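You operate a simulated robot arm through the tools that you are given. There is no shell and no other tool. Be economical: measure what you need, move in short steps, check, and stop when the job is done.

Carry out the task below with a simulated two-armed robot. There is one attempt and no reset: what you move stays moved.

JOB
Take the white cloth from the deck of the grey dolly and lay it out flat on the top of the test desk.

The check looks at the end state, three seconds after you hand in, the way a careful person would. Anything else that was tipped, shoved, dropped, spilled or broken makes it a failure. Flat cloth is picked up by pressing the open fingertips on it (5 to 10 N) and closing them slowly along it; thin cloth reads only 2 to 8 mm in the jaws.

ROBOT AND FRAMES
Two 7-joint arms with two-finger grippers on one trunk, on a base that drives. Base frame: it is fixed to the floor where the robot stands at the start and does not move with it; the origin is under the middle of the robot, x ahead of it, y to its left, z up. Readings come in m, degrees, newtons and seconds.
The left shoulder is at the start at [0.078, 0.151, 0.888], the right one opposite. With the tool pointing down near the work surface each hand reaches from about 0.26 to 0.8 m from the robot's upright axis, wherever it stands, measured 20 degrees to its own side. Places, roughly: top of the test desk [1.4, 0.2, 0.8]. Payload 2.54 kg a hand.
The TCP of each hand is the grasp point between the finger pads, 0.03 m short of the fingertips. In the tool frame z runs along the fingers and y along their closing line. Largest opening 0.116 m; the body of the gripper starts 0.095 m behind the TCP.
Orientation is told as [roll, pitch, yaw] about the base's x, y, z axes, in that order, counted from this pose: with the fingers straight down and closing along the base's y, the tool's x points along the base's -x, its y along +y and its z along -z.

CONTROLS
- The arms move only by the tool send_rows. It takes "left_plan", "right_plan" or both (then of equal length, played together; a hand with none holds still); each is a list of rows, each a list of 7 numbers: the closure, from 0 (fully open) to 1 (shut), then the shift along the tool's x, y, z in m, then the turn, a rotation vector about the tool's x, y, z in degrees. In form: [[fingers, tx, ty, tz, ax, ay, az], ...]. A call has 1 to 8 rows; each row shifts and turns the commanded pose from where the row before left it, along the tool's axes as they then stand. A row lasts 0.2 s, in which the tool goes at most 0.05 m and 8.6 degrees; a call with a longer step from one row to the next is refused whole, and so is a gripper value outside its range. Where a pose cannot be reached the arm comes as near as it can. A force on the tool above 40 N (or 10 N above the force at the start of the call, whichever is more), or a blocked arm, ends the call early, and 0.2 s more pass. Each finger travels about 0.072 m/s and halts on what it meets, pressing with about 42 N; the grip force reading is that of the motor and also rises with nothing between the fingers. The clock runs only during rows and for 0.2 s after the last one: add rows that do not move to give the fingers time. It gives the time, the measured TCP pose, the force on the tool (base axes), the opening and the grip force at its end, in the units of the frame above (readings bear some noise), with the torque about the TCP (base axes, N m) and any sound that the robot's microphone picked up.
- Cameras (640 x 400 px; columns grow to the right, rows downward): "scene" is now at [0.1485, -0.0317, 1.0038]; the picture's right is [-0.37, -0.93, 0.00], its down [-0.58, 0.23, -0.78] and it looks along [0.73, -0.29, -0.62] (base axes); focal length 268 px, centre (320, 200). "left" rides on the left gripper at [0.069, 0.015, -0.122] in its tool frame; the picture's right is [-0.22, 0.98, 0.00], its down [-0.83, -0.18, -0.53] and it looks along [-0.52, -0.11, 0.85] (tool axes); focal length 251 px, centre (320, 200). "right" rides on the right gripper at [0.069, -0.015, -0.122] in its tool frame; the picture's right is [0.21, 0.98, 0.00], its down [-0.83, 0.18, -0.53] and it looks along [-0.52, 0.11, 0.85] (tool axes); focal length 251 px, centre (320, 200). There is no depth. A picture from a camera that has moved, and an enlarged one, comes with that camera's place and axes in the base frame and with its lens.
- get_image(camera): a new picture of that camera. No time passes.
- lift_body(by): slides the trunk up (or, below 0, down) by that many m; the arms and the scene camera ride with it, the base frame stays. It gives what a move gives, with no picture.
- base_move(legs): drives the robot by 1 to 6 legs, each [ahead, left, turn to the left] in m, m and degrees, along the robot's own axes; the way and the turn of a leg run together, so that a leg with both is an arc; at most 1.5 m and 180 degrees a leg. The arms and the cameras ride along, it lands a little off, and it stops where it bumps. It gives what a move gives.
- aim_head(pan, tilt): turns the head with the scene camera to pan (to the left, within 80 degrees either way) and tilt (down, from -29 to 69), counted from straight ahead of the robot. It gives what a move gives.
- close_up(camera, box): a new picture of the part [left, top, right, bottom] of that camera's present view, enlarged. No time passes.
- sign_off(): hands the job in; it is judged then, once.

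Go step by step. Nothing tells you exact positions but the pictures and the camera data: compare them with the known pose of the tool, close in by small moves and look again before you grip or let go. The budget is 120 turns and 100 pictures, counting those below and the enlarged ones. Unless the task says otherwise, let go and move clear before handing in, and close with one line.

The tools are called after "Request:" by a JSON object that holds its "method" and its "body". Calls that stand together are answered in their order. send_rows: Moves the arms, as the interface text tells. Its arguments: {"type":"object","properties":{"left_plan":{"type":"array","items":{"type":"array","items":{"type":"number"}}},"right_plan":{"type":"array","items":{"type":"array","items":{"type":"number"}}}},"required":[]} The other tools are called the same way: lift_body (by) slides the trunk up or down; base_move (legs) drives the base; aim_head (pan, tilt) turns the head that bears the scene camera; get_image (camera) takes a picture; close_up (camera, box) takes an enlarged picture of a part of a camera's view; sign_off () hands the job in.

At the start:

```text
time: 0.0
left_tcp_pos: [0.5531, 0.0638, 0.6344]
left_tcp_rot: [-0.1, 0.0, 0.2]
left_force: [0.4, 0.5, -0.5]
left_ft_torque: [0.01, 0.0, -0.03]
left_finger_gap: 0.116
left_grasp_force: 0.0
right_tcp_pos: [0.4753, -0.459, 0.7385]
right_tcp_rot: [0.0, -0.1, 0.0]
right_force: [0.5, 0.9, 0.3]
right_ft_torque: [-0.03, 0.02, 0.01]
right_finger_gap: 0.1159
right_grasp_force: 0.0
trunk travel left (down, up): [-0.125, 0.164]
robot x, y, heading: [-0.0019, 0.0008, -0.0]
head pan, tilt: [-21.8, 38.7]
```

scene: 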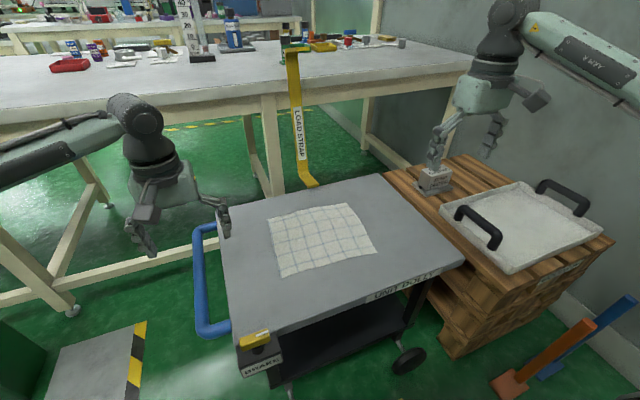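
right: 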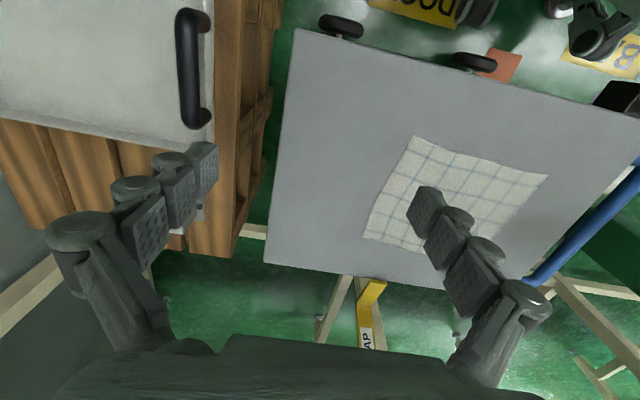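
left: 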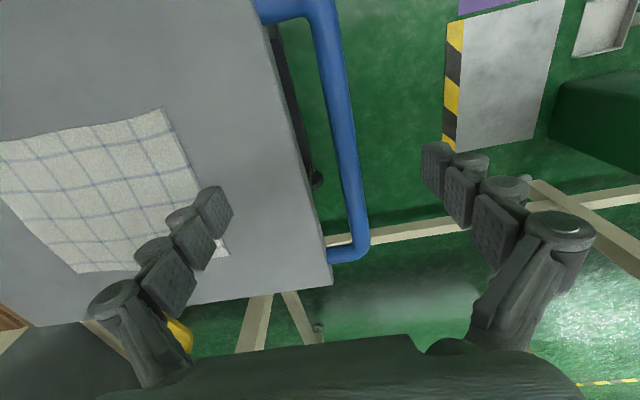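

The cloth lies on the dolly deck, which I put at z≈0.50. It covers about x 0.50–0.72 and y −0.09 to −0.33, and the desk's front edge is near x≈0.8. Next I look at the desk and the floor around the robot.

Request:
{"method": "aim_head", "body": {"pan": 25, "tilt": 35}}

Request:
{"method": "get_image", "body": {"camera": "scene"}}

Request:
{"method": "aim_head", "body": {"pan": 0, "tilt": 66}}

Request:
{"method": "get_image", "body": {"camera": "scene"}}

```text
time: 1.1
left_tcp_pos: [0.5514, 0.0639, 0.6351]
left_tcp_rot: [0.0, 0.0, 0.1]
left_force: [-0.4, 0.6, -0.2]
left_ft_torque: [-0.01, -0.01, 0.05]
left_finger_gap: 0.1158
left_grasp_force: 0.0
right_tcp_pos: [0.4751, -0.4587, 0.7368]
right_tcp_rot: [0.0, 0.0, 0.0]
right_force: [0.3, -0.6, -0.2]
right_ft_torque: [-0.01, 0.0, 0.02]
right_finger_gap: 0.1162
right_grasp_force: 0.0
trunk travel left (down, up): [-0.125, 0.164]
robot x, y, heading: [-0.0055, 0.0004, -0.1]
head pan, tilt: [25.0, 35.0]
```

```text
96 pictures are left
camera scene: at [0.1485, 0.0374, 1.0094], right [0.42, -0.91, 0.0], down [-0.52, -0.24, -0.82], along [0.74, 0.35, -0.57], focal length 268 px, centre (320, 200)
```

scene: 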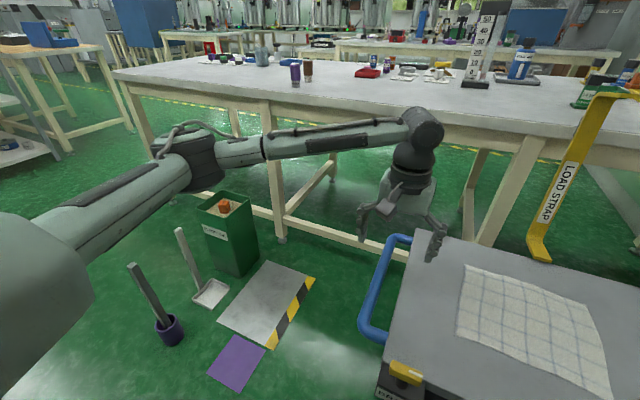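

```text
time: 2.1
left_tcp_pos: [0.5522, 0.0655, 0.6352]
left_tcp_rot: [0.1, 0.0, 0.1]
left_force: [-0.3, 0.3, 0.3]
left_ft_torque: [0.0, -0.05, 0.03]
left_finger_gap: 0.1161
left_grasp_force: 0.1
right_tcp_pos: [0.4754, -0.4595, 0.7375]
right_tcp_rot: [0.0, -0.1, 0.0]
right_force: [0.5, 0.1, -0.3]
right_ft_torque: [-0.02, 0.02, 0.03]
right_finger_gap: 0.1161
right_grasp_force: 0.1
trunk travel left (down, up): [-0.125, 0.164]
robot x, y, heading: [0.0018, 0.0005, -0.1]
head pan, tilt: [0.0, 66.0]
```

```text
95 pictures are left
camera scene: at [0.1282, 0.0002, 0.9685], right [0.0, -1.0, 0.0], down [-0.91, 0.0, -0.41], along [0.41, 0.0, -0.91], focal length 268 px, centre (320, 200)
```

scene: 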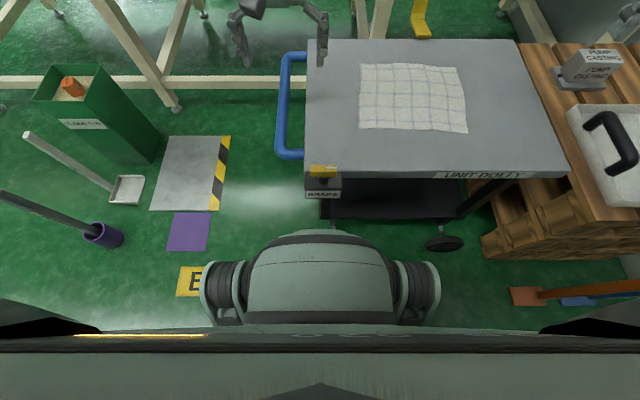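

The near corners of the cloth are at about (0.51, −0.09) and (0.50, −0.32). I'll pinch both corners of the near edge, one hand on each, starting by hovering both hands above them with the fingers nearly closed.

Request:
{"method": "send_rows", "body": {"left_plan": [[0.3, 0.0046, -0.0254, 0.0107, 0, 0, 0], [0.5, 0.0046, -0.0254, 0.0107, 0, 0, 0], [0.78, 0.0046, -0.0254, 0.0107, 0, 0, 0], [0.78, 0.0046, -0.0254, 0.0107, 0, 0, 0], [0.78, 0.0046, -0.0254, 0.0107, 0, 0, 0], [0.78, 0.0046, -0.0254, 0.0107, 0, 0, 0], [0.78, 0.0046, -0.0254, 0.0107, 0, 0, 0], [0.78, 0, 0, 0, 0, 0, 0]], "right_plan": [[0.3, -0.0049, 0.0227, 0.0253, 0, 0, 0], [0.5, -0.0049, 0.0227, 0.0253, 0, 0, 0], [0.78, -0.0049, 0.0227, 0.0253, 0, 0, 0], [0.78, -0.0049, 0.0227, 0.0253, 0, 0, 0], [0.78, -0.0049, 0.0227, 0.0253, 0, 0, 0], [0.78, -0.0049, 0.0227, 0.0253, 0, 0, 0], [0.78, -0.0049, 0.0227, 0.0253, 0, 0, 0], [0.78, 0, 0, 0, 0, 0, 0]]}}

Request:
{"method": "get_image", "body": {"camera": "left"}}

Request:
{"method": "get_image", "body": {"camera": "right"}}

Request:
{"method": "get_image", "body": {"camera": "scene"}}

```text
time: 3.9
left_tcp_pos: [0.5201, -0.1129, 0.5595]
left_tcp_rot: [-0.1, 0.0, 0.2]
left_force: [0.6, -1.1, -0.3]
left_ft_torque: [0.02, 0.01, 0.01]
left_finger_gap: 0.0256
left_grasp_force: 0.1
right_tcp_pos: [0.5117, -0.3001, 0.56]
right_tcp_rot: [0.0, 0.0, 0.0]
right_force: [1.2, 0.7, -1.4]
right_ft_torque: [0.0, 0.0, -0.02]
right_finger_gap: 0.0257
right_grasp_force: 0.0
trunk travel left (down, up): [-0.125, 0.164]
robot x, y, heading: [0.0006, -0.0013, -0.0]
head pan, tilt: [0.0, 66.0]
```

```text
94 pictures are left
camera left: at [0.4509, -0.0992, 0.6819], right [0.21, 0.98, 0.0], down [0.83, -0.18, 0.53], along [0.52, -0.11, -0.85], focal length 251 px, centre (320, 200)
```

left: 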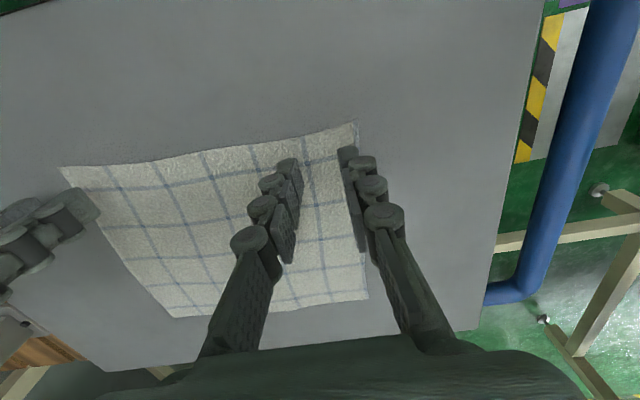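

```text
93 pictures are left
camera right: at [0.4406, -0.3156, 0.6817], right [-0.21, 0.98, 0.0], down [0.83, 0.18, 0.53], along [0.52, 0.11, -0.85], focal length 251 px, centre (320, 200)
```

right: 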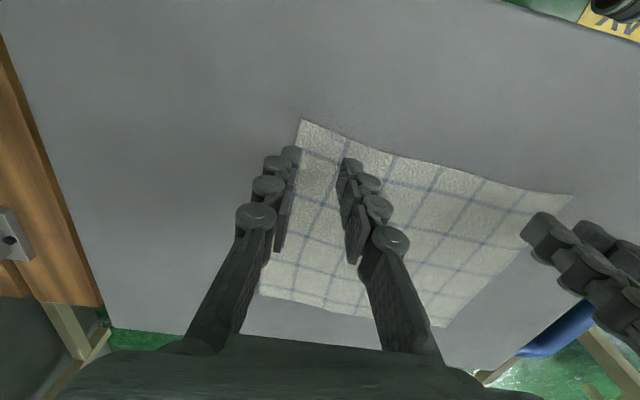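

```text
92 pictures are left
camera scene: at [0.1282, 0.0002, 0.9684], right [0.0, -1.0, 0.0], down [-0.91, 0.0, -0.41], along [0.41, 0.0, -0.91], focal length 268 px, centre (320, 200)
```

scene: 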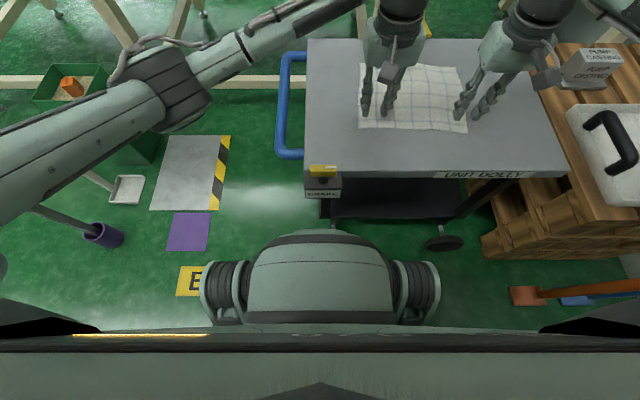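

Both fingertip pairs hover over the near corners. I make small corrections, moving the right hand slightly inward, and then descend gently.

Request:
{"method": "send_rows", "body": {"left_plan": [[0.78, 0.004, 0, 0.006, 0, 0, 0], [0.78, 0, 0, 0.006, 0, 0, 0], [0.78, 0, 0, 0.006, 0, 0, 0], [0.78, 0, 0, 0, 0, 0, 0]], "right_plan": [[0.78, 0.005, 0.01, 0.006, 0, 0, 0], [0.78, 0, 0, 0.006, 0, 0, 0], [0.78, 0, 0, 0.006, 0, 0, 0], [0.78, 0, 0, 0, 0, 0, 0]]}}

Request:
{"method": "close_up", "body": {"camera": "left", "box": [220, 80, 460, 230]}}

Request:
{"method": "close_up", "body": {"camera": "right", "box": [180, 80, 420, 230]}}

```text
time: 4.9
left_tcp_pos: [0.5165, -0.1118, 0.541]
left_tcp_rot: [-0.1, 0.0, 0.0]
left_force: [0.9, -0.8, 0.5]
left_ft_torque: [-0.03, 0.01, -0.02]
left_finger_gap: 0.0255
left_grasp_force: 0.1
right_tcp_pos: [0.5064, -0.2895, 0.5431]
right_tcp_rot: [0.1, -0.1, 0.1]
right_force: [-0.1, 0.4, 0.0]
right_ft_torque: [0.02, -0.01, -0.01]
right_finger_gap: 0.0254
right_grasp_force: 0.1
trunk travel left (down, up): [-0.125, 0.164]
robot x, y, heading: [0.0004, -0.0021, -0.1]
head pan, tilt: [0.0, 66.0]
```

```text
2.67 times, centred on (340, 155) of left
camera zoom: at [0.4467, -0.099, 0.6636], right [0.21, 0.98, 0.0], down [0.83, -0.18, 0.53], along [0.52, -0.11, -0.85], focal length 670 px, centre (267, 320)
```

zoom: 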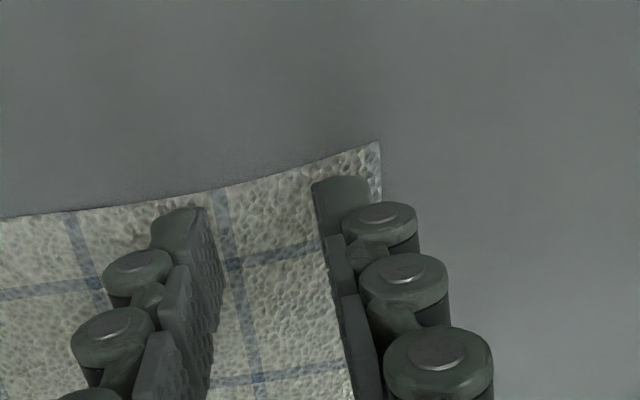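

```text
2.67 times, centred on (300, 155) of right
camera zoom: at [0.4359, -0.306, 0.6641], right [-0.21, 0.98, 0.0], down [0.83, 0.18, 0.53], along [0.52, 0.11, -0.85], focal length 670 px, centre (373, 320)
```

zoom: 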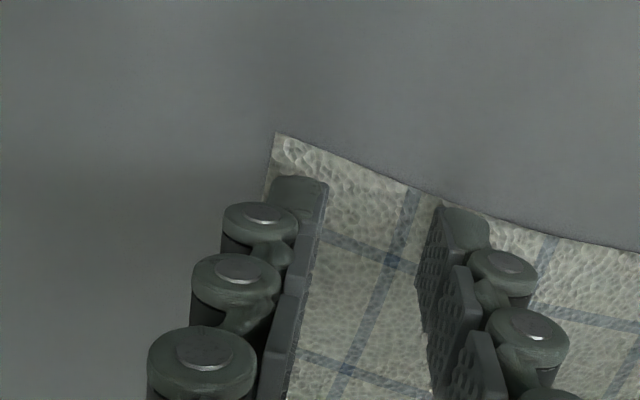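

The placement looks good. I keep descending in 2–3 mm steps until the tips touch.

Request:
{"method": "send_rows", "body": {"left_plan": [[0.78, 0, 0, 0.003, 0, 0, 0], [0.78, 0, 0, 0.003, 0, 0, 0], [0.78, 0, 0, 0, 0, 0, 0]], "right_plan": [[0.78, 0, 0, 0.003, 0, 0, 0], [0.78, 0, 0, 0.003, 0, 0, 0], [0.78, 0, 0, 0, 0, 0, 0]]}}

```text
time: 5.7
left_tcp_pos: [0.5168, -0.113, 0.5356]
left_tcp_rot: [0.0, 0.0, 0.1]
left_force: [-0.2, 0.4, 0.0]
left_ft_torque: [-0.01, 0.01, 0.03]
left_finger_gap: 0.0253
left_grasp_force: 0.1
right_tcp_pos: [0.5052, -0.291, 0.5365]
right_tcp_rot: [0.0, 0.0, 0.1]
right_force: [0.2, -0.5, 0.2]
right_ft_torque: [0.01, -0.03, -0.02]
right_finger_gap: 0.0257
right_grasp_force: 0.0
trunk travel left (down, up): [-0.125, 0.164]
robot x, y, heading: [-0.0004, -0.0001, -0.0]
head pan, tilt: [0.0, 66.0]
```

No contact yet, so I keep lowering.

Request:
{"method": "send_rows", "body": {"left_plan": [[0.78, 0, 0, 0.002, 0, 0, 0], [0.78, 0, 0, 0.002, 0, 0, 0], [0.78, 0, 0, 0, 0, 0, 0]], "right_plan": [[0.78, 0, 0, 0.002, 0, 0, 0], [0.78, 0, 0, 0.002, 0, 0, 0], [0.78, 0, 0, 0, 0, 0, 0]]}}

```text
time: 6.5
left_tcp_pos: [0.5153, -0.1141, 0.5316]
left_tcp_rot: [0.0, 0.1, 0.1]
left_force: [-0.2, 0.1, -0.4]
left_ft_torque: [-0.02, -0.02, -0.01]
left_finger_gap: 0.0255
left_grasp_force: 0.1
right_tcp_pos: [0.5044, -0.2889, 0.5324]
right_tcp_rot: [0.0, 0.0, 0.0]
right_force: [0.3, -0.2, 0.0]
right_ft_torque: [-0.02, -0.01, 0.0]
right_finger_gap: 0.0255
right_grasp_force: 0.2
trunk travel left (down, up): [-0.125, 0.164]
robot x, y, heading: [-0.0047, -0.001, 0.4]
head pan, tilt: [0.0, 66.0]
```

Request:
{"method": "send_rows", "body": {"left_plan": [[0.78, 0, 0, 0.002, 0, 0, 0], [0.78, 0, 0, 0.002, 0, 0, 0], [0.78, 0, 0, 0, 0, 0, 0]], "right_plan": [[0.78, 0, 0, 0.002, 0, 0, 0], [0.78, 0, 0, 0.002, 0, 0, 0], [0.78, 0, 0, 0, 0, 0, 0]]}}

```text
time: 7.3
left_tcp_pos: [0.5161, -0.1129, 0.5312]
left_tcp_rot: [-0.1, -0.2, 0.0]
left_force: [0.7, 0.5, 17.7]
left_ft_torque: [0.12, 0.01, 0.02]
left_finger_gap: 0.0258
left_grasp_force: 0.0
right_tcp_pos: [0.5054, -0.2895, 0.5308]
right_tcp_rot: [-0.1, -0.2, 0.0]
right_force: [0.7, -0.6, 12.5]
right_ft_torque: [-0.03, 0.02, -0.02]
right_finger_gap: 0.025
right_grasp_force: 0.0
trunk travel left (down, up): [-0.125, 0.164]
robot x, y, heading: [0.002, -0.0013, -0.1]
head pan, tilt: [0.0, 66.0]
```

Both hands are in contact, with the tips at z≈0.501. I ease them to about 8 N and close slowly.

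Request:
{"method": "send_rows", "body": {"left_plan": [[0.78, 0, 0, -0.0018, 0, 0, 0], [0.8, 0, 0, 0, 0, 0, 0], [0.82, 0, 0, 0, 0, 0, 0], [0.84, 0, 0, 0, 0, 0, 0]], "right_plan": [[0.78, 0, 0, -0.0008, 0, 0, 0], [0.8, 0, 0, 0, 0, 0, 0], [0.82, 0, 0, 0, 0, 0, 0], [0.84, 0, 0, 0, 0, 0, 0]]}}

Request:
{"method": "close_up", "body": {"camera": "left", "box": [220, 80, 460, 230]}}

Request:
{"method": "close_up", "body": {"camera": "right", "box": [180, 80, 420, 230]}}

```text
time: 8.3
left_tcp_pos: [0.5145, -0.113, 0.5307]
left_tcp_rot: [-0.1, -0.2, 0.0]
left_force: [1.0, -1.9, 8.0]
left_ft_torque: [-0.04, 0.0, -0.02]
left_finger_gap: 0.0186
left_grasp_force: 0.4
right_tcp_pos: [0.5054, -0.2881, 0.5307]
right_tcp_rot: [0.0, -0.3, 0.0]
right_force: [0.4, 3.4, 16.4]
right_ft_torque: [0.11, -0.07, 0.0]
right_finger_gap: 0.0196
right_grasp_force: 0.6
trunk travel left (down, up): [-0.125, 0.164]
robot x, y, heading: [0.0005, -0.0005, 0.1]
head pan, tilt: [0.0, 66.0]
```

```text
2.67 times, centred on (340, 155) of left
camera zoom: at [0.4451, -0.0991, 0.6527], right [0.21, 0.98, 0.0], down [0.83, -0.18, 0.54], along [0.52, -0.11, -0.84], focal length 670 px, centre (267, 320)
```

zoom: 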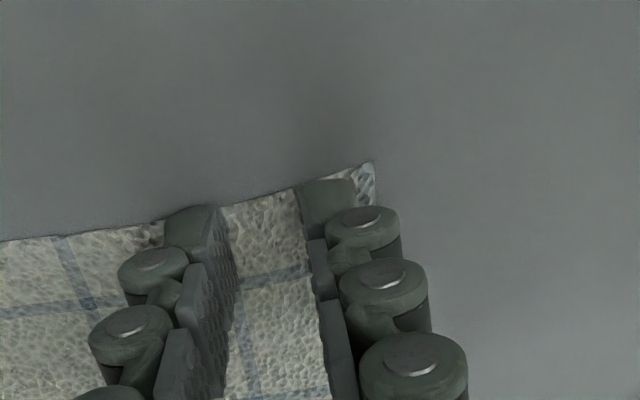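

```text
2.67 times, centred on (300, 155) of right
camera zoom: at [0.4348, -0.3051, 0.6517], right [-0.21, 0.98, 0.0], down [0.82, 0.18, 0.54], along [0.52, 0.11, -0.84], focal length 670 px, centre (373, 320)
```

zoom: 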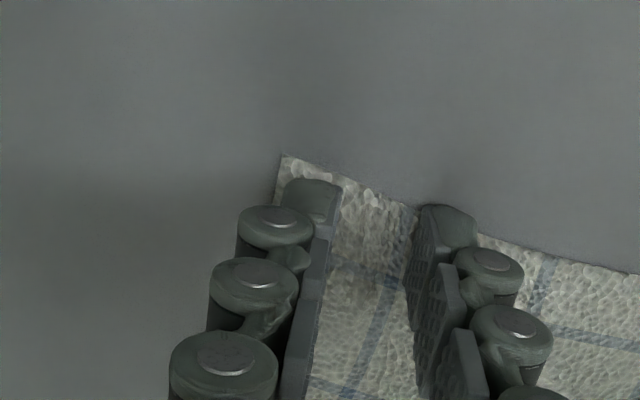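

The cloth is gathering between the pads, so I carry on closing.

Request:
{"method": "send_rows", "body": {"left_plan": [[0.86, 0, 0, 0, 0, 0, 0], [0.88, 0, 0, 0, 0, 0, 0], [0.9, 0, 0, 0, 0, 0, 0], [0.92, 0, 0, 0, 0, 0, 0], [0.94, 0, 0, 0, 0, 0, 0], [0.96, 0, 0, 0, 0, 0, 0], [0.98, 0, 0, 0, 0, 0, 0], [1.0, 0, 0, 0, 0, 0, 0]], "right_plan": [[0.86, 0, 0, -0.001, 0, 0, 0], [0.88, 0, 0, 0, 0, 0, 0], [0.9, 0, 0, 0, 0, 0, 0], [0.92, 0, 0, 0, 0, 0, 0], [0.94, 0, 0, 0, 0, 0, 0], [0.96, 0, 0, 0, 0, 0, 0], [0.98, 0, 0, 0, 0, 0, 0], [1.0, 0, 0, 0, 0, 0, 0]]}}

Request:
{"method": "send_rows", "body": {"left_plan": [[1.0, 0, 0, 0, 0, 0, 0], [1.0, 0, 0, 0, 0, 0, 0]], "right_plan": [[1.0, 0, 0, 0, 0, 0, 0], [1.0, 0, 0, 0, 0, 0, 0]]}}

Request:
{"method": "close_up", "body": {"camera": "left", "box": [220, 80, 460, 230]}}

Request:
{"method": "close_up", "body": {"camera": "right", "box": [180, 80, 420, 230]}}

```text
time: 10.1
left_tcp_pos: [0.5159, -0.1131, 0.5295]
left_tcp_rot: [0.0, 0.0, 0.2]
left_force: [-0.7, 0.1, -0.2]
left_ft_torque: [0.0, -0.01, -0.01]
left_finger_gap: 0.0
left_grasp_force: 28.5
right_tcp_pos: [0.5046, -0.2901, 0.5297]
right_tcp_rot: [0.1, 0.1, 0.0]
right_force: [-0.1, -0.4, 2.9]
right_ft_torque: [0.27, -0.03, -0.01]
right_finger_gap: 0.0004
right_grasp_force: 27.2
trunk travel left (down, up): [-0.125, 0.164]
robot x, y, heading: [-0.0026, 0.0011, -0.0]
head pan, tilt: [0.0, 66.0]
```

```text
time: 10.7
left_tcp_pos: [0.5153, -0.1136, 0.5289]
left_tcp_rot: [0.0, -0.1, 0.0]
left_force: [-0.3, 0.5, 0.0]
left_ft_torque: [-0.05, -0.01, 0.02]
left_finger_gap: 0.0002
left_grasp_force: 28.8
right_tcp_pos: [0.5042, -0.29, 0.5296]
right_tcp_rot: [0.0, 0.0, -0.1]
right_force: [2.9, 0.8, 4.2]
right_ft_torque: [0.02, -0.15, 0.02]
right_finger_gap: 0.0
right_grasp_force: 26.5
trunk travel left (down, up): [-0.125, 0.164]
robot x, y, heading: [0.0001, 0.0006, -0.1]
head pan, tilt: [0.0, 66.0]
```

```text
2.67 times, centred on (340, 155) of left
camera zoom: at [0.4459, -0.0995, 0.6519], right [0.21, 0.98, 0.0], down [0.83, -0.18, 0.53], along [0.52, -0.11, -0.85], focal length 670 px, centre (267, 320)
```

zoom: 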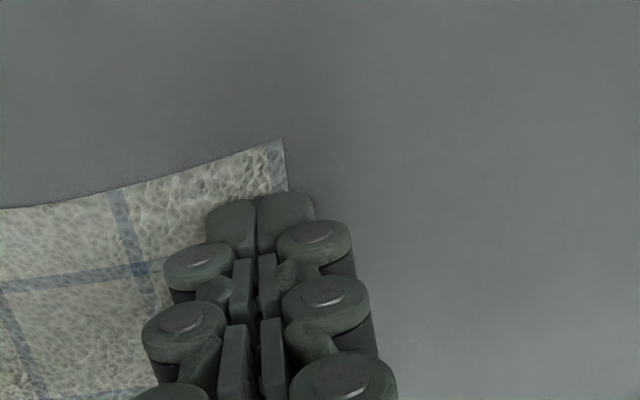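

```text
2.67 times, centred on (300, 155) of right
camera zoom: at [0.4353, -0.306, 0.651], right [-0.21, 0.98, 0.0], down [0.83, 0.18, 0.53], along [0.52, 0.11, -0.85], focal length 670 px, centre (373, 320)
```

zoom: 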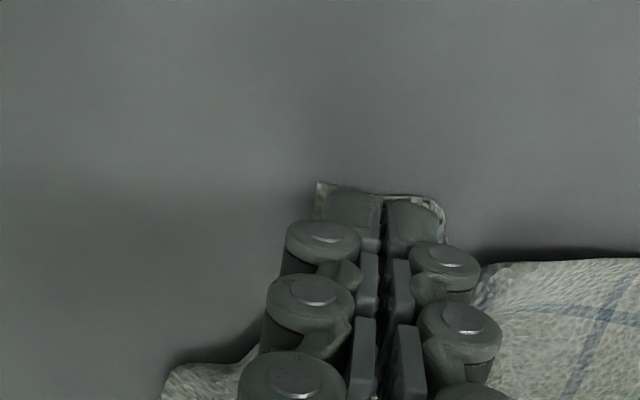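

The left fingers closed on nothing because the press was lost as they shut; the right is unclear. I lift the right slightly to see whether it holds anything.

Request:
{"method": "send_rows", "body": {"right_plan": [[1.0, 0, 0, -0.01, 0, 0, 0], [1.0, 0, 0, -0.01, 0, 0, 0], [1.0, 0, 0, 0, 0, 0, 0]], "left_plan": [[1.0, 0, 0, -0.01, 0, 0, 0], [1.0, 0, 0, -0.01, 0, 0, 0], [1.0, 0, 0, 0, 0, 0, 0]]}}

Request:
{"method": "get_image", "body": {"camera": "left"}}

Request:
{"method": "get_image", "body": {"camera": "right"}}

```text
time: 11.5
left_tcp_pos: [0.5162, -0.1124, 0.5498]
left_tcp_rot: [0.0, 0.0, 0.1]
left_force: [0.2, -1.1, -0.8]
left_ft_torque: [0.01, 0.0, 0.0]
left_finger_gap: 0.0
left_grasp_force: 28.4
right_tcp_pos: [0.5055, -0.2894, 0.5498]
right_tcp_rot: [0.1, 0.0, 0.0]
right_force: [1.3, 0.0, 1.6]
right_ft_torque: [-0.05, 0.02, -0.04]
right_finger_gap: 0.0015
right_grasp_force: 34.8
trunk travel left (down, up): [-0.125, 0.164]
robot x, y, heading: [0.0009, -0.0013, 0.2]
head pan, tilt: [0.0, 66.0]
```

```text
85 pictures are left
camera left: at [0.4459, -0.0995, 0.6718], right [0.21, 0.98, 0.0], down [0.83, -0.18, 0.53], along [0.52, -0.11, -0.85], focal length 251 px, centre (320, 200)
```

left: 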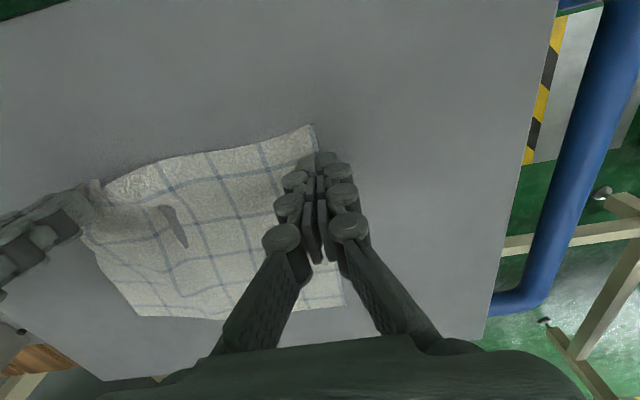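

```text
84 pictures are left
camera right: at [0.4356, -0.3058, 0.6708], right [-0.21, 0.98, 0.0], down [0.83, 0.18, 0.53], along [0.52, 0.11, -0.85], focal length 251 px, centre (320, 200)
```

right: 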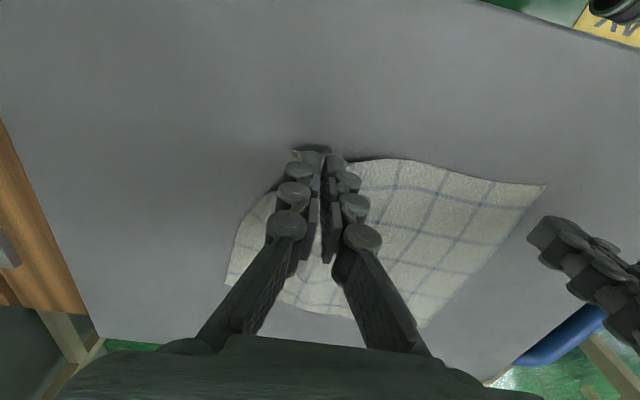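

The right hand holds its corner (1.5 mm in the jaws, under load). The left corner has shifted to about y=−0.113, so I re-open the left hand, follow the corner, and press again, holding the force this time.

Request:
{"method": "send_rows", "body": {"left_plan": [[0.78, 0, 0, -0.005, 0, 0, 0], [0.78, 0.003, -0.015, 0, 0, 0, 0], [0.78, 0.003, -0.015, 0, 0, 0, 0], [0.78, 0, 0, 0.007, 0, 0, 0], [0.78, 0, 0, 0.007, 0, 0, 0], [0.78, 0, 0, 0, 0, 0, 0]], "right_plan": [[1.0, 0, 0, 0.005, 0, 0, 0], [1.0, 0, 0, 0.005, 0, 0, 0], [1.0, 0, 0, 0, 0, 0, 0], [1.0, 0, 0, 0, 0, 0, 0], [1.0, 0, 0, 0, 0, 0, 0], [1.0, 0, 0, 0, 0, 0, 0]]}}

Request:
{"method": "close_up", "body": {"camera": "left", "box": [200, 80, 440, 230]}}

```text
time: 12.9
left_tcp_pos: [0.5097, -0.1431, 0.5404]
left_tcp_rot: [0.0, 0.0, 0.1]
left_force: [-0.5, -0.1, -0.4]
left_ft_torque: [0.03, 0.02, 0.02]
left_finger_gap: 0.0256
left_grasp_force: 0.1
right_tcp_pos: [0.5055, -0.29, 0.5391]
right_tcp_rot: [-0.1, 0.0, 0.0]
right_force: [-0.5, 0.2, 2.3]
right_ft_torque: [0.0, 0.0, -0.01]
right_finger_gap: 0.0
right_grasp_force: 30.4
trunk travel left (down, up): [-0.125, 0.164]
robot x, y, heading: [-0.0008, -0.0006, 0.0]
head pan, tilt: [0.0, 66.0]
```

```text
2.67 times, centred on (320, 155) of left
camera zoom: at [0.44, -0.1292, 0.663], right [0.21, 0.98, 0.0], down [0.83, -0.18, 0.53], along [0.52, -0.11, -0.85], focal length 670 px, centre (320, 320)
```

zoom: 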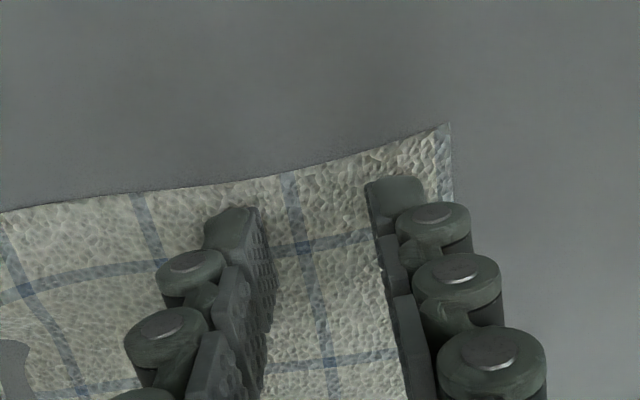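

The left fingers are well inside the corner. Now I press.

Request:
{"method": "send_rows", "body": {"left_plan": [[0.78, 0, 0, 0.005, 0, 0, 0], [0.78, 0, 0, 0.004, 0, 0, 0], [0.78, 0, 0, 0.002, 0, 0, 0], [0.78, 0, 0, 0, 0, 0, 0]]}}

```text
time: 13.9
left_tcp_pos: [0.5102, -0.1435, 0.531]
left_tcp_rot: [0.0, 0.0, 0.1]
left_force: [-0.5, 0.1, 8.8]
left_ft_torque: [0.15, 0.02, 0.0]
left_finger_gap: 0.0259
left_grasp_force: 0.0
right_tcp_pos: [0.5047, -0.2893, 0.5403]
right_tcp_rot: [0.0, -0.1, 0.0]
right_force: [0.2, -0.3, 0.7]
right_ft_torque: [0.03, 0.01, 0.0]
right_finger_gap: 0.0022
right_grasp_force: 29.7
trunk travel left (down, up): [-0.125, 0.164]
robot x, y, heading: [0.0028, -0.0049, 0.2]
head pan, tilt: [0.0, 66.0]
```

Pressing at 9 N. I close slowly with a small added push.

Request:
{"method": "send_rows", "body": {"left_plan": [[0.8, 0, 0, 0.0004, 0, 0, 0], [0.82, 0, 0, 0, 0, 0, 0], [0.84, 0, 0, 0.0003, 0, 0, 0], [0.86, 0, 0, 0, 0, 0, 0]]}}

Request:
{"method": "send_rows", "body": {"left_plan": [[0.88, 0, 0, 0.0003, 0, 0, 0], [0.9, 0, 0, 0, 0, 0, 0]]}}

```text
time: 14.9
left_tcp_pos: [0.5098, -0.1431, 0.5308]
left_tcp_rot: [-0.1, -0.1, 0.2]
left_force: [1.0, 0.4, 14.1]
left_ft_torque: [0.16, -0.03, 0.02]
left_finger_gap: 0.0159
left_grasp_force: 0.1
right_tcp_pos: [0.5039, -0.2893, 0.5399]
right_tcp_rot: [0.1, 0.0, 0.1]
right_force: [-0.4, -0.3, -0.4]
right_ft_torque: [0.01, -0.02, 0.02]
right_finger_gap: 0.0003
right_grasp_force: 28.5
trunk travel left (down, up): [-0.125, 0.164]
robot x, y, heading: [0.0009, -0.0001, -0.1]
head pan, tilt: [0.0, 66.0]
```

```text
time: 15.5
left_tcp_pos: [0.5099, -0.1423, 0.5303]
left_tcp_rot: [-0.1, -0.1, 0.1]
left_force: [1.6, 0.4, 16.9]
left_ft_torque: [0.11, -0.05, 0.01]
left_finger_gap: 0.0122
left_grasp_force: 1.0
right_tcp_pos: [0.5041, -0.2895, 0.5399]
right_tcp_rot: [0.0, -0.1, 0.0]
right_force: [0.1, 0.2, -0.7]
right_ft_torque: [-0.04, 0.02, 0.04]
right_finger_gap: 0.0022
right_grasp_force: 35.6
trunk travel left (down, up): [-0.125, 0.164]
robot x, y, heading: [-0.0033, 0.0031, 0.0]
head pan, tilt: [0.0, 66.0]
```

Request:
{"method": "close_up", "body": {"camera": "left", "box": [200, 80, 440, 230]}}

Request:
{"method": "send_rows", "body": {"left_plan": [[0.92, 0, 0, -0.0008, 0, 0, 0], [0.94, 0, 0, 0, 0, 0, 0], [0.96, 0, 0, 0, 0, 0, 0]]}}

Request:
{"method": "close_up", "body": {"camera": "left", "box": [200, 80, 440, 230]}}

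```text
2.67 times, centred on (320, 155) of left
camera zoom: at [0.4396, -0.1292, 0.652], right [0.21, 0.98, 0.0], down [0.82, -0.18, 0.54], along [0.52, -0.12, -0.84], focal length 670 px, centre (320, 320)
```

zoom: 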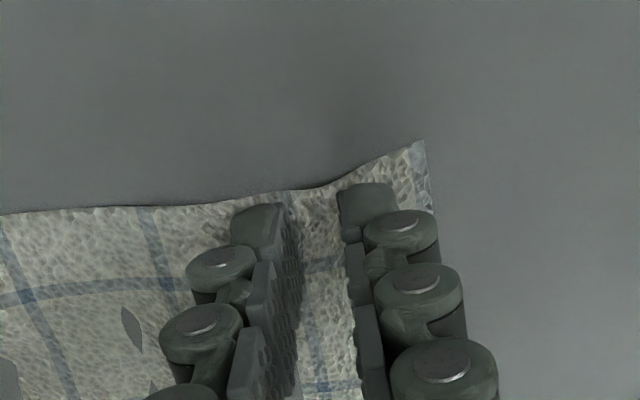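

```text
time: 16.3
left_tcp_pos: [0.5101, -0.1421, 0.5295]
left_tcp_rot: [0.0, 0.0, 0.1]
left_force: [0.4, 1.1, 6.3]
left_ft_torque: [0.05, 0.0, 0.02]
left_finger_gap: 0.0043
left_grasp_force: 0.1
right_tcp_pos: [0.5048, -0.2897, 0.5395]
right_tcp_rot: [0.0, 0.0, 0.0]
right_force: [-0.5, -1.1, -1.2]
right_ft_torque: [0.01, 0.02, 0.01]
right_finger_gap: 0.0023
right_grasp_force: 34.8
trunk travel left (down, up): [-0.125, 0.164]
robot x, y, heading: [-0.0004, -0.0014, -0.2]
head pan, tilt: [0.0, 66.0]
```

```text
2.67 times, centred on (320, 155) of left
camera zoom: at [0.4396, -0.1289, 0.6514], right [0.21, 0.98, 0.0], down [0.83, -0.18, 0.53], along [0.52, -0.11, -0.85], focal length 670 px, centre (320, 320)
```

zoom: 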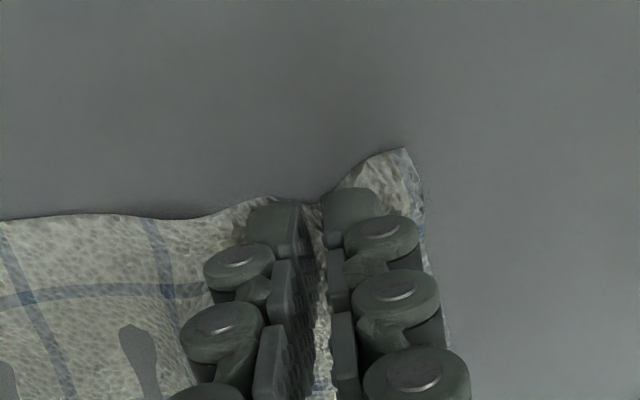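

A ridge of cloth is rising between the pads. I close fully, wait, then raise both hands a little.

Request:
{"method": "send_rows", "body": {"left_plan": [[0.98, 0, 0, 0, 0, 0, 0], [1.0, 0, 0, 0, 0, 0, 0], [1.0, 0, 0, 0, 0, 0, 0], [1.0, 0, 0, 0, 0, 0, 0]]}}

Request:
{"method": "send_rows", "body": {"left_plan": [[1.0, 0, 0, -0.01, 0, 0, 0], [1.0, 0, 0, -0.01, 0, 0, 0], [1.0, 0, 0, -0.01, 0, 0, 0], [1.0, 0, 0, -0.01, 0, 0, 0], [1.0, 0, 0, 0, 0, 0, 0]], "right_plan": [[1.0, 0, 0, -0.008, 0, 0, 0], [1.0, 0, 0, -0.008, 0, 0, 0], [1.0, 0, 0, -0.008, 0, 0, 0], [1.0, 0, 0, -0.008, 0, 0, 0], [1.0, 0, 0, 0, 0, 0, 0]]}}

Request:
{"method": "get_image", "body": {"camera": "left"}}

Request:
{"method": "get_image", "body": {"camera": "right"}}

```text
time: 17.3
left_tcp_pos: [0.5099, -0.143, 0.5291]
left_tcp_rot: [0.0, 0.1, 0.1]
left_force: [-0.7, 0.1, 0.4]
left_ft_torque: [-0.01, -0.03, 0.01]
left_finger_gap: 0.0002
left_grasp_force: 28.3
right_tcp_pos: [0.5051, -0.2896, 0.5393]
right_tcp_rot: [0.0, 0.0, 0.0]
right_force: [1.0, 0.0, 1.8]
right_ft_torque: [0.03, -0.01, 0.04]
right_finger_gap: 0.0001
right_grasp_force: 28.6
trunk travel left (down, up): [-0.125, 0.164]
robot x, y, heading: [-0.0015, -0.0011, -0.2]
head pan, tilt: [0.0, 66.0]
```

```text
time: 18.5
left_tcp_pos: [0.5106, -0.1434, 0.5702]
left_tcp_rot: [-0.1, 0.0, 0.1]
left_force: [0.0, 0.3, -0.7]
left_ft_torque: [-0.01, 0.02, 0.06]
left_finger_gap: 0.0
left_grasp_force: 28.7
right_tcp_pos: [0.5059, -0.2908, 0.5719]
right_tcp_rot: [0.0, 0.0, 0.0]
right_force: [-0.5, 0.3, -1.8]
right_ft_torque: [-0.02, 0.04, 0.03]
right_finger_gap: 0.002
right_grasp_force: 31.5
trunk travel left (down, up): [-0.125, 0.164]
robot x, y, heading: [0.0007, 0.0014, 0.1]
head pan, tilt: [0.0, 66.0]
```

```text
80 pictures are left
camera left: at [0.4403, -0.1287, 0.6922], right [0.21, 0.98, 0.0], down [0.83, -0.18, 0.53], along [0.52, -0.11, -0.85], focal length 251 px, centre (320, 200)
```

left: 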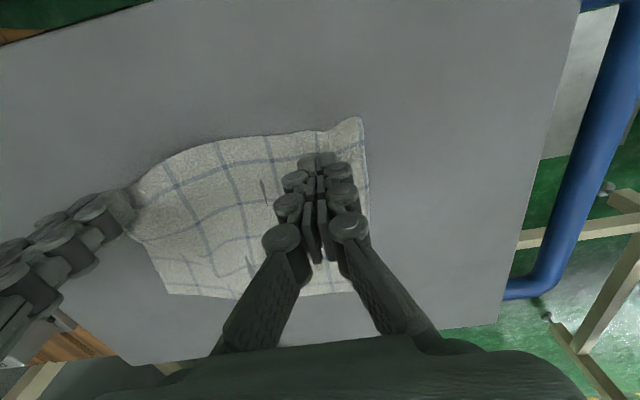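

```text
79 pictures are left
camera right: at [0.4356, -0.3059, 0.6931], right [-0.21, 0.98, 0.0], down [0.83, 0.18, 0.53], along [0.52, 0.11, -0.85], focal length 251 px, centre (320, 200)
```

right: 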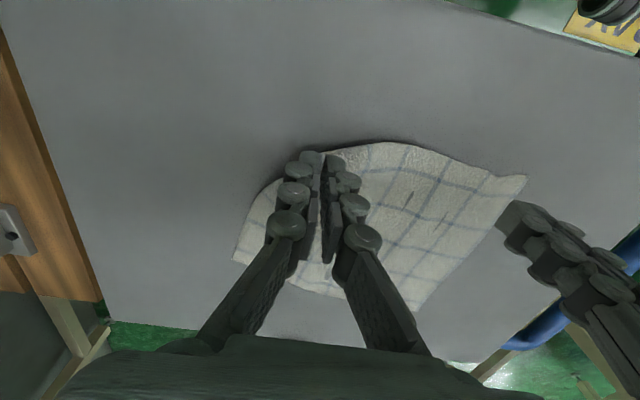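

The left ridge slipped out because I eased the press; the right holds. I retry the left with a wider opening and keep a firm press through to closure.

Request:
{"method": "send_rows", "body": {"left_plan": [[0.7, 0.002, 0, 0, 0, 0, 0], [0.7, 0, 0, 0.01, 0, 0, 0], [0.7, 0, 0, 0.01, 0, 0, 0], [0.7, 0, 0, 0.01, 0, 0, 0], [0.7, 0, 0, 0.006, 0, 0, 0], [0.7, 0, 0, 0.004, 0, 0, 0], [0.7, 0, 0, 0.0015, 0, 0, 0], [0.7, 0, 0, 0, 0, 0, 0]], "right_plan": [[1.0, 0, 0, 0, 0, 0, 0], [1.0, 0, 0, 0.008, 0, 0, 0], [1.0, 0, 0, 0.008, 0, 0, 0], [1.0, 0, 0, 0.008, 0, 0, 0], [1.0, 0, 0, 0.006, 0, 0, 0], [1.0, 0, 0, 0, 0, 0, 0], [1.0, 0, 0, 0, 0, 0, 0], [1.0, 0, 0, 0, 0, 0, 0]]}}

Request:
{"method": "close_up", "body": {"camera": "left", "box": [200, 80, 440, 230]}}

```text
time: 20.3
left_tcp_pos: [0.5082, -0.1434, 0.5302]
left_tcp_rot: [-0.2, -0.2, 0.0]
left_force: [-0.6, 0.6, 20.4]
left_ft_torque: [0.12, -0.02, -0.01]
left_finger_gap: 0.0363
left_grasp_force: 1.2
right_tcp_pos: [0.5033, -0.2907, 0.5426]
right_tcp_rot: [0.1, 0.0, 0.0]
right_force: [-0.1, 0.2, 1.7]
right_ft_torque: [0.03, 0.03, 0.0]
right_finger_gap: 0.0
right_grasp_force: 29.8
trunk travel left (down, up): [-0.125, 0.164]
robot x, y, heading: [0.0018, 0.0027, -0.0]
head pan, tilt: [0.0, 66.0]
```

```text
2.67 times, centred on (320, 155) of left
camera zoom: at [0.4377, -0.1294, 0.6525], right [0.21, 0.98, 0.0], down [0.82, -0.18, 0.54], along [0.53, -0.12, -0.84], focal length 670 px, centre (320, 320)
```

zoom: 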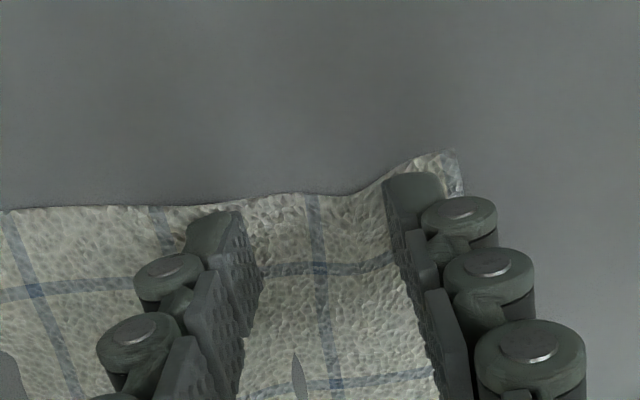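

The fingertips are on the corner at 20 N. I ease to about 13 N and close slowly.

Request:
{"method": "send_rows", "body": {"left_plan": [[0.72, 0, 0, -0.0012, 0, 0, 0], [0.75, 0, 0, 0, 0, 0, 0], [0.78, 0, 0, 0, 0, 0, 0], [0.81, 0, 0, 0, 0, 0, 0], [0.84, 0, 0, 0, 0, 0, 0]]}}

Request:
{"method": "send_rows", "body": {"left_plan": [[0.86, 0, 0, 0.0003, 0, 0, 0], [0.88, 0, 0, 0, 0, 0, 0], [0.9, 0, 0, 0, 0, 0, 0]]}}

Request:
{"method": "close_up", "body": {"camera": "left", "box": [200, 80, 440, 230]}}

```text
time: 21.5
left_tcp_pos: [0.5072, -0.1434, 0.5305]
left_tcp_rot: [0.0, 0.0, 0.2]
left_force: [0.8, -0.8, 16.0]
left_ft_torque: [0.0, -0.05, -0.01]
left_finger_gap: 0.0184
left_grasp_force: 0.0
right_tcp_pos: [0.5049, -0.2899, 0.5422]
right_tcp_rot: [0.1, -0.2, 0.0]
right_force: [0.1, -0.4, -0.9]
right_ft_torque: [-0.02, -0.01, 0.01]
right_finger_gap: 0.0017
right_grasp_force: 32.8
trunk travel left (down, up): [-0.125, 0.164]
robot x, y, heading: [-0.0025, -0.0, -0.1]
head pan, tilt: [0.0, 66.0]
```

```text
time: 22.3
left_tcp_pos: [0.5082, -0.1435, 0.5291]
left_tcp_rot: [0.0, -0.1, 0.1]
left_force: [-0.6, 0.4, 14.7]
left_ft_torque: [0.02, -0.04, -0.01]
left_finger_gap: 0.01
left_grasp_force: 0.0
right_tcp_pos: [0.5041, -0.2888, 0.543]
right_tcp_rot: [-0.1, -0.1, -0.1]
right_force: [0.6, -0.8, -1.1]
right_ft_torque: [-0.03, 0.03, 0.0]
right_finger_gap: 0.0026
right_grasp_force: 33.0
trunk travel left (down, up): [-0.125, 0.164]
robot x, y, heading: [-0.0009, 0.0002, 0.4]
head pan, tilt: [0.0, 66.0]
```

```text
2.67 times, centred on (320, 155) of left
camera zoom: at [0.4379, -0.1288, 0.6518], right [0.21, 0.98, 0.0], down [0.83, -0.18, 0.53], along [0.52, -0.11, -0.84], focal length 670 px, centre (320, 320)
```

zoom: 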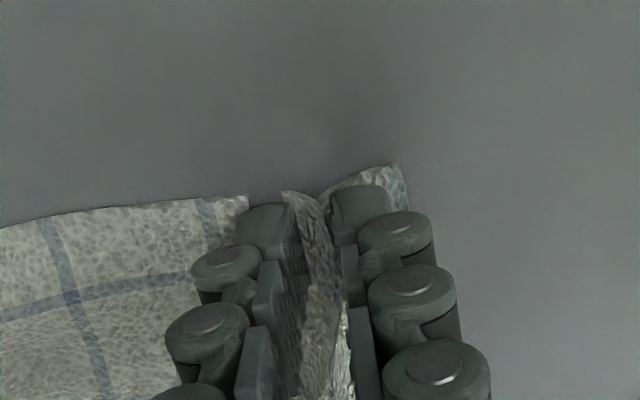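

The cloth has clearly buckled up between the pads now. I finish closing with the press kept on.

Request:
{"method": "send_rows", "body": {"left_plan": [[0.93, 0, 0, 0, 0, 0, 0], [0.96, 0, 0, 0, 0, 0, 0], [1.0, 0, 0, 0, 0, 0, 0], [1.0, 0, 0, 0, 0, 0, 0], [1.0, 0, 0, 0, 0, 0, 0]]}}

Request:
{"method": "send_rows", "body": {"left_plan": [[1.0, 0, 0, -0.01, 0, 0, 0], [1.0, 0, 0, -0.01, 0, 0, 0], [1.0, 0, 0, -0.01, 0, 0, 0], [1.0, 0, 0, -0.01, 0, 0, 0], [1.0, 0, 0, 0, 0, 0, 0]], "right_plan": [[1.0, 0, 0, -0.01, 0, 0, 0], [1.0, 0, 0, -0.01, 0, 0, 0], [1.0, 0, 0, -0.01, 0, 0, 0], [1.0, 0, 0, -0.0, 0, 0, 0], [1.0, 0, 0, 0, 0, 0, 0]]}}

Request:
{"method": "get_image", "body": {"camera": "left"}}

Request:
{"method": "get_image", "body": {"camera": "scene"}}

```text
time: 23.5
left_tcp_pos: [0.5075, -0.1422, 0.529]
left_tcp_rot: [0.1, 0.0, 0.1]
left_force: [-0.1, 0.6, 14.9]
left_ft_torque: [0.04, -0.18, -0.02]
left_finger_gap: 0.0017
left_grasp_force: 35.5
right_tcp_pos: [0.5044, -0.2898, 0.5428]
right_tcp_rot: [-0.1, 0.0, 0.0]
right_force: [2.7, 0.4, -1.0]
right_ft_torque: [0.07, -0.05, 0.01]
right_finger_gap: 0.0013
right_grasp_force: 33.0
trunk travel left (down, up): [-0.125, 0.164]
robot x, y, heading: [0.0011, 0.0006, -0.0]
head pan, tilt: [0.0, 66.0]
```

```text
time: 24.7
left_tcp_pos: [0.5084, -0.1436, 0.5691]
left_tcp_rot: [-0.1, 0.1, 0.2]
left_force: [0.2, 0.0, 0.4]
left_ft_torque: [-0.06, 0.04, 0.04]
left_finger_gap: 0.0036
left_grasp_force: 38.8
right_tcp_pos: [0.5049, -0.2892, 0.5705]
right_tcp_rot: [0.1, 0.0, 0.0]
right_force: [0.4, 0.7, -0.3]
right_ft_torque: [0.02, 0.01, 0.0]
right_finger_gap: 0.0022
right_grasp_force: 30.3
trunk travel left (down, up): [-0.125, 0.164]
robot x, y, heading: [-0.0011, -0.0014, -0.1]
head pan, tilt: [0.0, 66.0]
```

```text
76 pictures are left
camera left: at [0.4384, -0.1295, 0.6909], right [0.21, 0.98, 0.0], down [0.83, -0.18, 0.53], along [0.52, -0.11, -0.85], focal length 251 px, centre (320, 200)
```

left: 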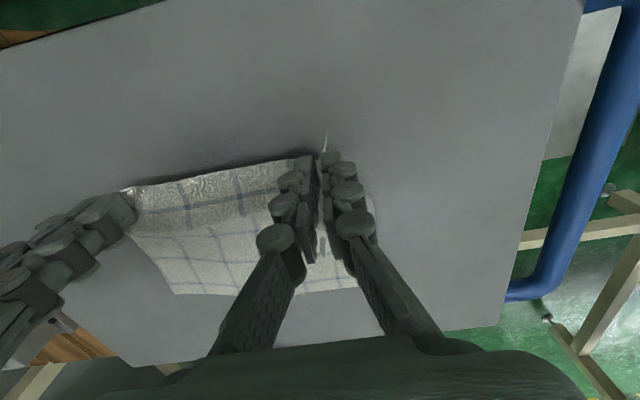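

```text
75 pictures are left
camera scene: at [0.1281, 0.0002, 0.9684], right [0.0, -1.0, 0.0], down [-0.91, 0.0, -0.41], along [0.41, 0.0, -0.91], focal length 268 px, centre (320, 200)
```

scene: 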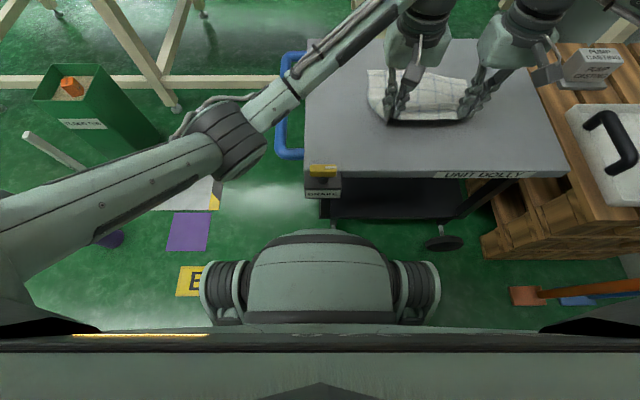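

Both hands hold the cloth (3.6 mm and 2.2 mm). I lift straight up.

Request:
{"method": "send_rows", "body": {"left_plan": [[1.0, 0, 0, -0.03, 0, 0, 0], [1.0, 0, 0, -0.03, 0, 0, 0], [1.0, 0, 0, -0.03, 0, 0, 0], [1.0, 0, 0, -0.03, 0, 0, 0], [1.0, 0, 0, -0.03, 0, 0, 0], [1.0, 0, 0, -0.03, 0, 0, 0], [1.0, 0, 0, -0.03, 0, 0, 0], [1.0, 0, 0, -0.03, 0, 0, 0]], "right_plan": [[1.0, 0, 0, -0.03, 0, 0, 0], [1.0, 0, 0, -0.03, 0, 0, 0], [1.0, 0, 0, -0.03, 0, 0, 0], [1.0, 0, 0, -0.03, 0, 0, 0], [1.0, 0, 0, -0.03, 0, 0, 0], [1.0, 0, 0, -0.03, 0, 0, 0], [1.0, 0, 0, -0.03, 0, 0, 0], [1.0, 0, 0, -0.03, 0, 0, 0]]}}

Request:
{"method": "aim_head", "body": {"pan": -20, "tilt": 35}}

Request:
{"method": "get_image", "body": {"camera": "scene"}}

```text
time: 26.5
left_tcp_pos: [0.5075, -0.1423, 0.8097]
left_tcp_rot: [0.0, 0.0, 0.0]
left_force: [0.2, 1.7, -3.5]
left_ft_torque: [0.02, 0.0, 0.02]
left_finger_gap: 0.0045
left_grasp_force: 39.3
right_tcp_pos: [0.5042, -0.2901, 0.8121]
right_tcp_rot: [0.0, 0.1, 0.1]
right_force: [0.4, -0.6, 0.1]
right_ft_torque: [0.0, 0.04, 0.0]
right_finger_gap: 0.0015
right_grasp_force: 34.4
trunk travel left (down, up): [-0.125, 0.164]
robot x, y, heading: [-0.0018, -0.0007, 0.1]
head pan, tilt: [0.0, 66.0]
```

```text
time: 27.5
left_tcp_pos: [0.5076, -0.1432, 0.8095]
left_tcp_rot: [0.0, 0.0, 0.1]
left_force: [0.0, 0.6, 4.8]
left_ft_torque: [-0.03, -0.01, 0.0]
left_finger_gap: 0.0
left_grasp_force: 30.8
right_tcp_pos: [0.5048, -0.2898, 0.8115]
right_tcp_rot: [0.1, 0.0, 0.0]
right_force: [-0.3, 1.1, -2.2]
right_ft_torque: [0.0, 0.02, 0.01]
right_finger_gap: 0.0009
right_grasp_force: 28.6
trunk travel left (down, up): [-0.125, 0.164]
robot x, y, heading: [-0.001, 0.001, -0.2]
head pan, tilt: [-20.0, 35.0]
```

```text
74 pictures are left
camera scene: at [0.1514, -0.0299, 1.0093], right [-0.34, -0.94, 0.0], down [-0.54, 0.2, -0.82], along [0.77, -0.28, -0.57], focal length 268 px, centre (320, 200)
```

scene: 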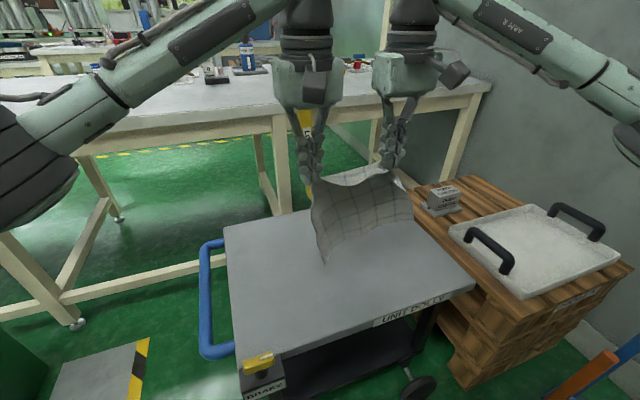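

The cloth hangs from both hands. I zoom in to check the pinches.

Request:
{"method": "close_up", "body": {"camera": "scene", "box": [270, 100, 450, 280]}}

```text
2.22 times, centred on (360, 190) of scene
camera zoom: at [0.1514, -0.0299, 1.0093], right [-0.34, -0.94, 0.0], down [-0.54, 0.2, -0.82], along [0.77, -0.28, -0.57], focal length 594 px, centre (231, 222)
```

zoom: 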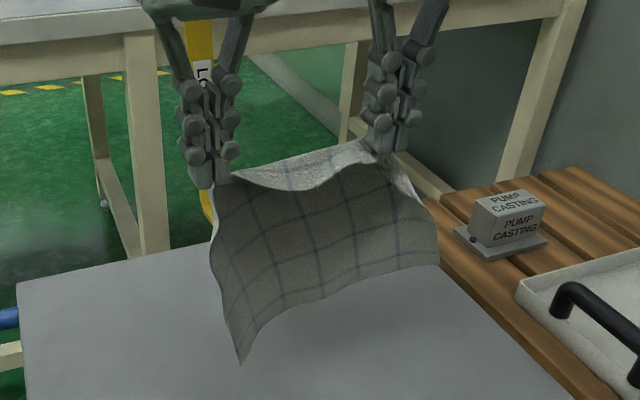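

The grip is good on both sides. Before driving, I look left and right for a clear route.

Request:
{"method": "aim_head", "body": {"pan": 80, "tilt": 40}}

Request:
{"method": "get_image", "body": {"camera": "scene"}}

Request:
{"method": "aim_head", "body": {"pan": 45, "tilt": 40}}

Request:
{"method": "get_image", "body": {"camera": "scene"}}

```text
time: 29.2
left_tcp_pos: [0.5083, -0.1425, 0.809]
left_tcp_rot: [0.1, 0.1, 0.1]
left_force: [-0.2, -0.2, 0.6]
left_ft_torque: [0.0, 0.0, 0.02]
left_finger_gap: 0.003
left_grasp_force: 36.2
right_tcp_pos: [0.5055, -0.2898, 0.8125]
right_tcp_rot: [0.0, 0.0, -0.1]
right_force: [0.1, -0.5, -0.4]
right_ft_torque: [-0.02, -0.04, -0.03]
right_finger_gap: 0.0023
right_grasp_force: 34.6
trunk travel left (down, up): [-0.125, 0.164]
robot x, y, heading: [-0.0002, -0.001, -0.1]
head pan, tilt: [80.0, 40.0]
```

```text
72 pictures are left
camera scene: at [0.0835, 0.0839, 1.0018], right [0.98, -0.17, 0.0], down [-0.11, -0.63, -0.77], along [0.13, 0.75, -0.64], focal length 268 px, centre (320, 200)
```

scene: 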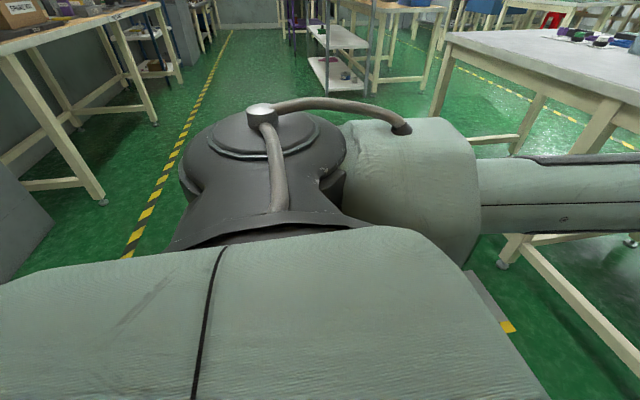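

```text
time: 30.2
left_tcp_pos: [0.5071, -0.1419, 0.8095]
left_tcp_rot: [0.0, -0.1, 0.1]
left_force: [0.3, -0.1, -2.1]
left_ft_torque: [0.02, -0.06, -0.01]
left_finger_gap: 0.0038
left_grasp_force: 34.6
right_tcp_pos: [0.5057, -0.2896, 0.8118]
right_tcp_rot: [0.0, 0.1, 0.0]
right_force: [-1.0, -0.4, -0.5]
right_ft_torque: [-0.03, -0.01, 0.04]
right_finger_gap: 0.0022
right_grasp_force: 33.4
trunk travel left (down, up): [-0.125, 0.164]
robot x, y, heading: [-0.0027, -0.0007, -0.1]
head pan, tilt: [45.0, 40.0]
```

```text
71 pictures are left
camera scene: at [0.1288, 0.0604, 1.0018], right [0.71, -0.71, 0.0], down [-0.45, -0.45, -0.77], along [0.54, 0.54, -0.64], focal length 268 px, centre (320, 200)
```

scene: 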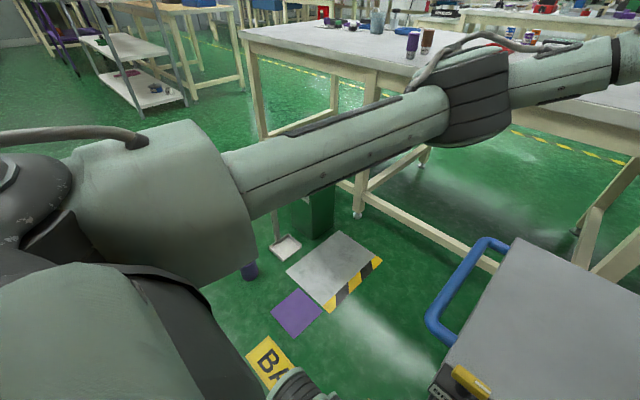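

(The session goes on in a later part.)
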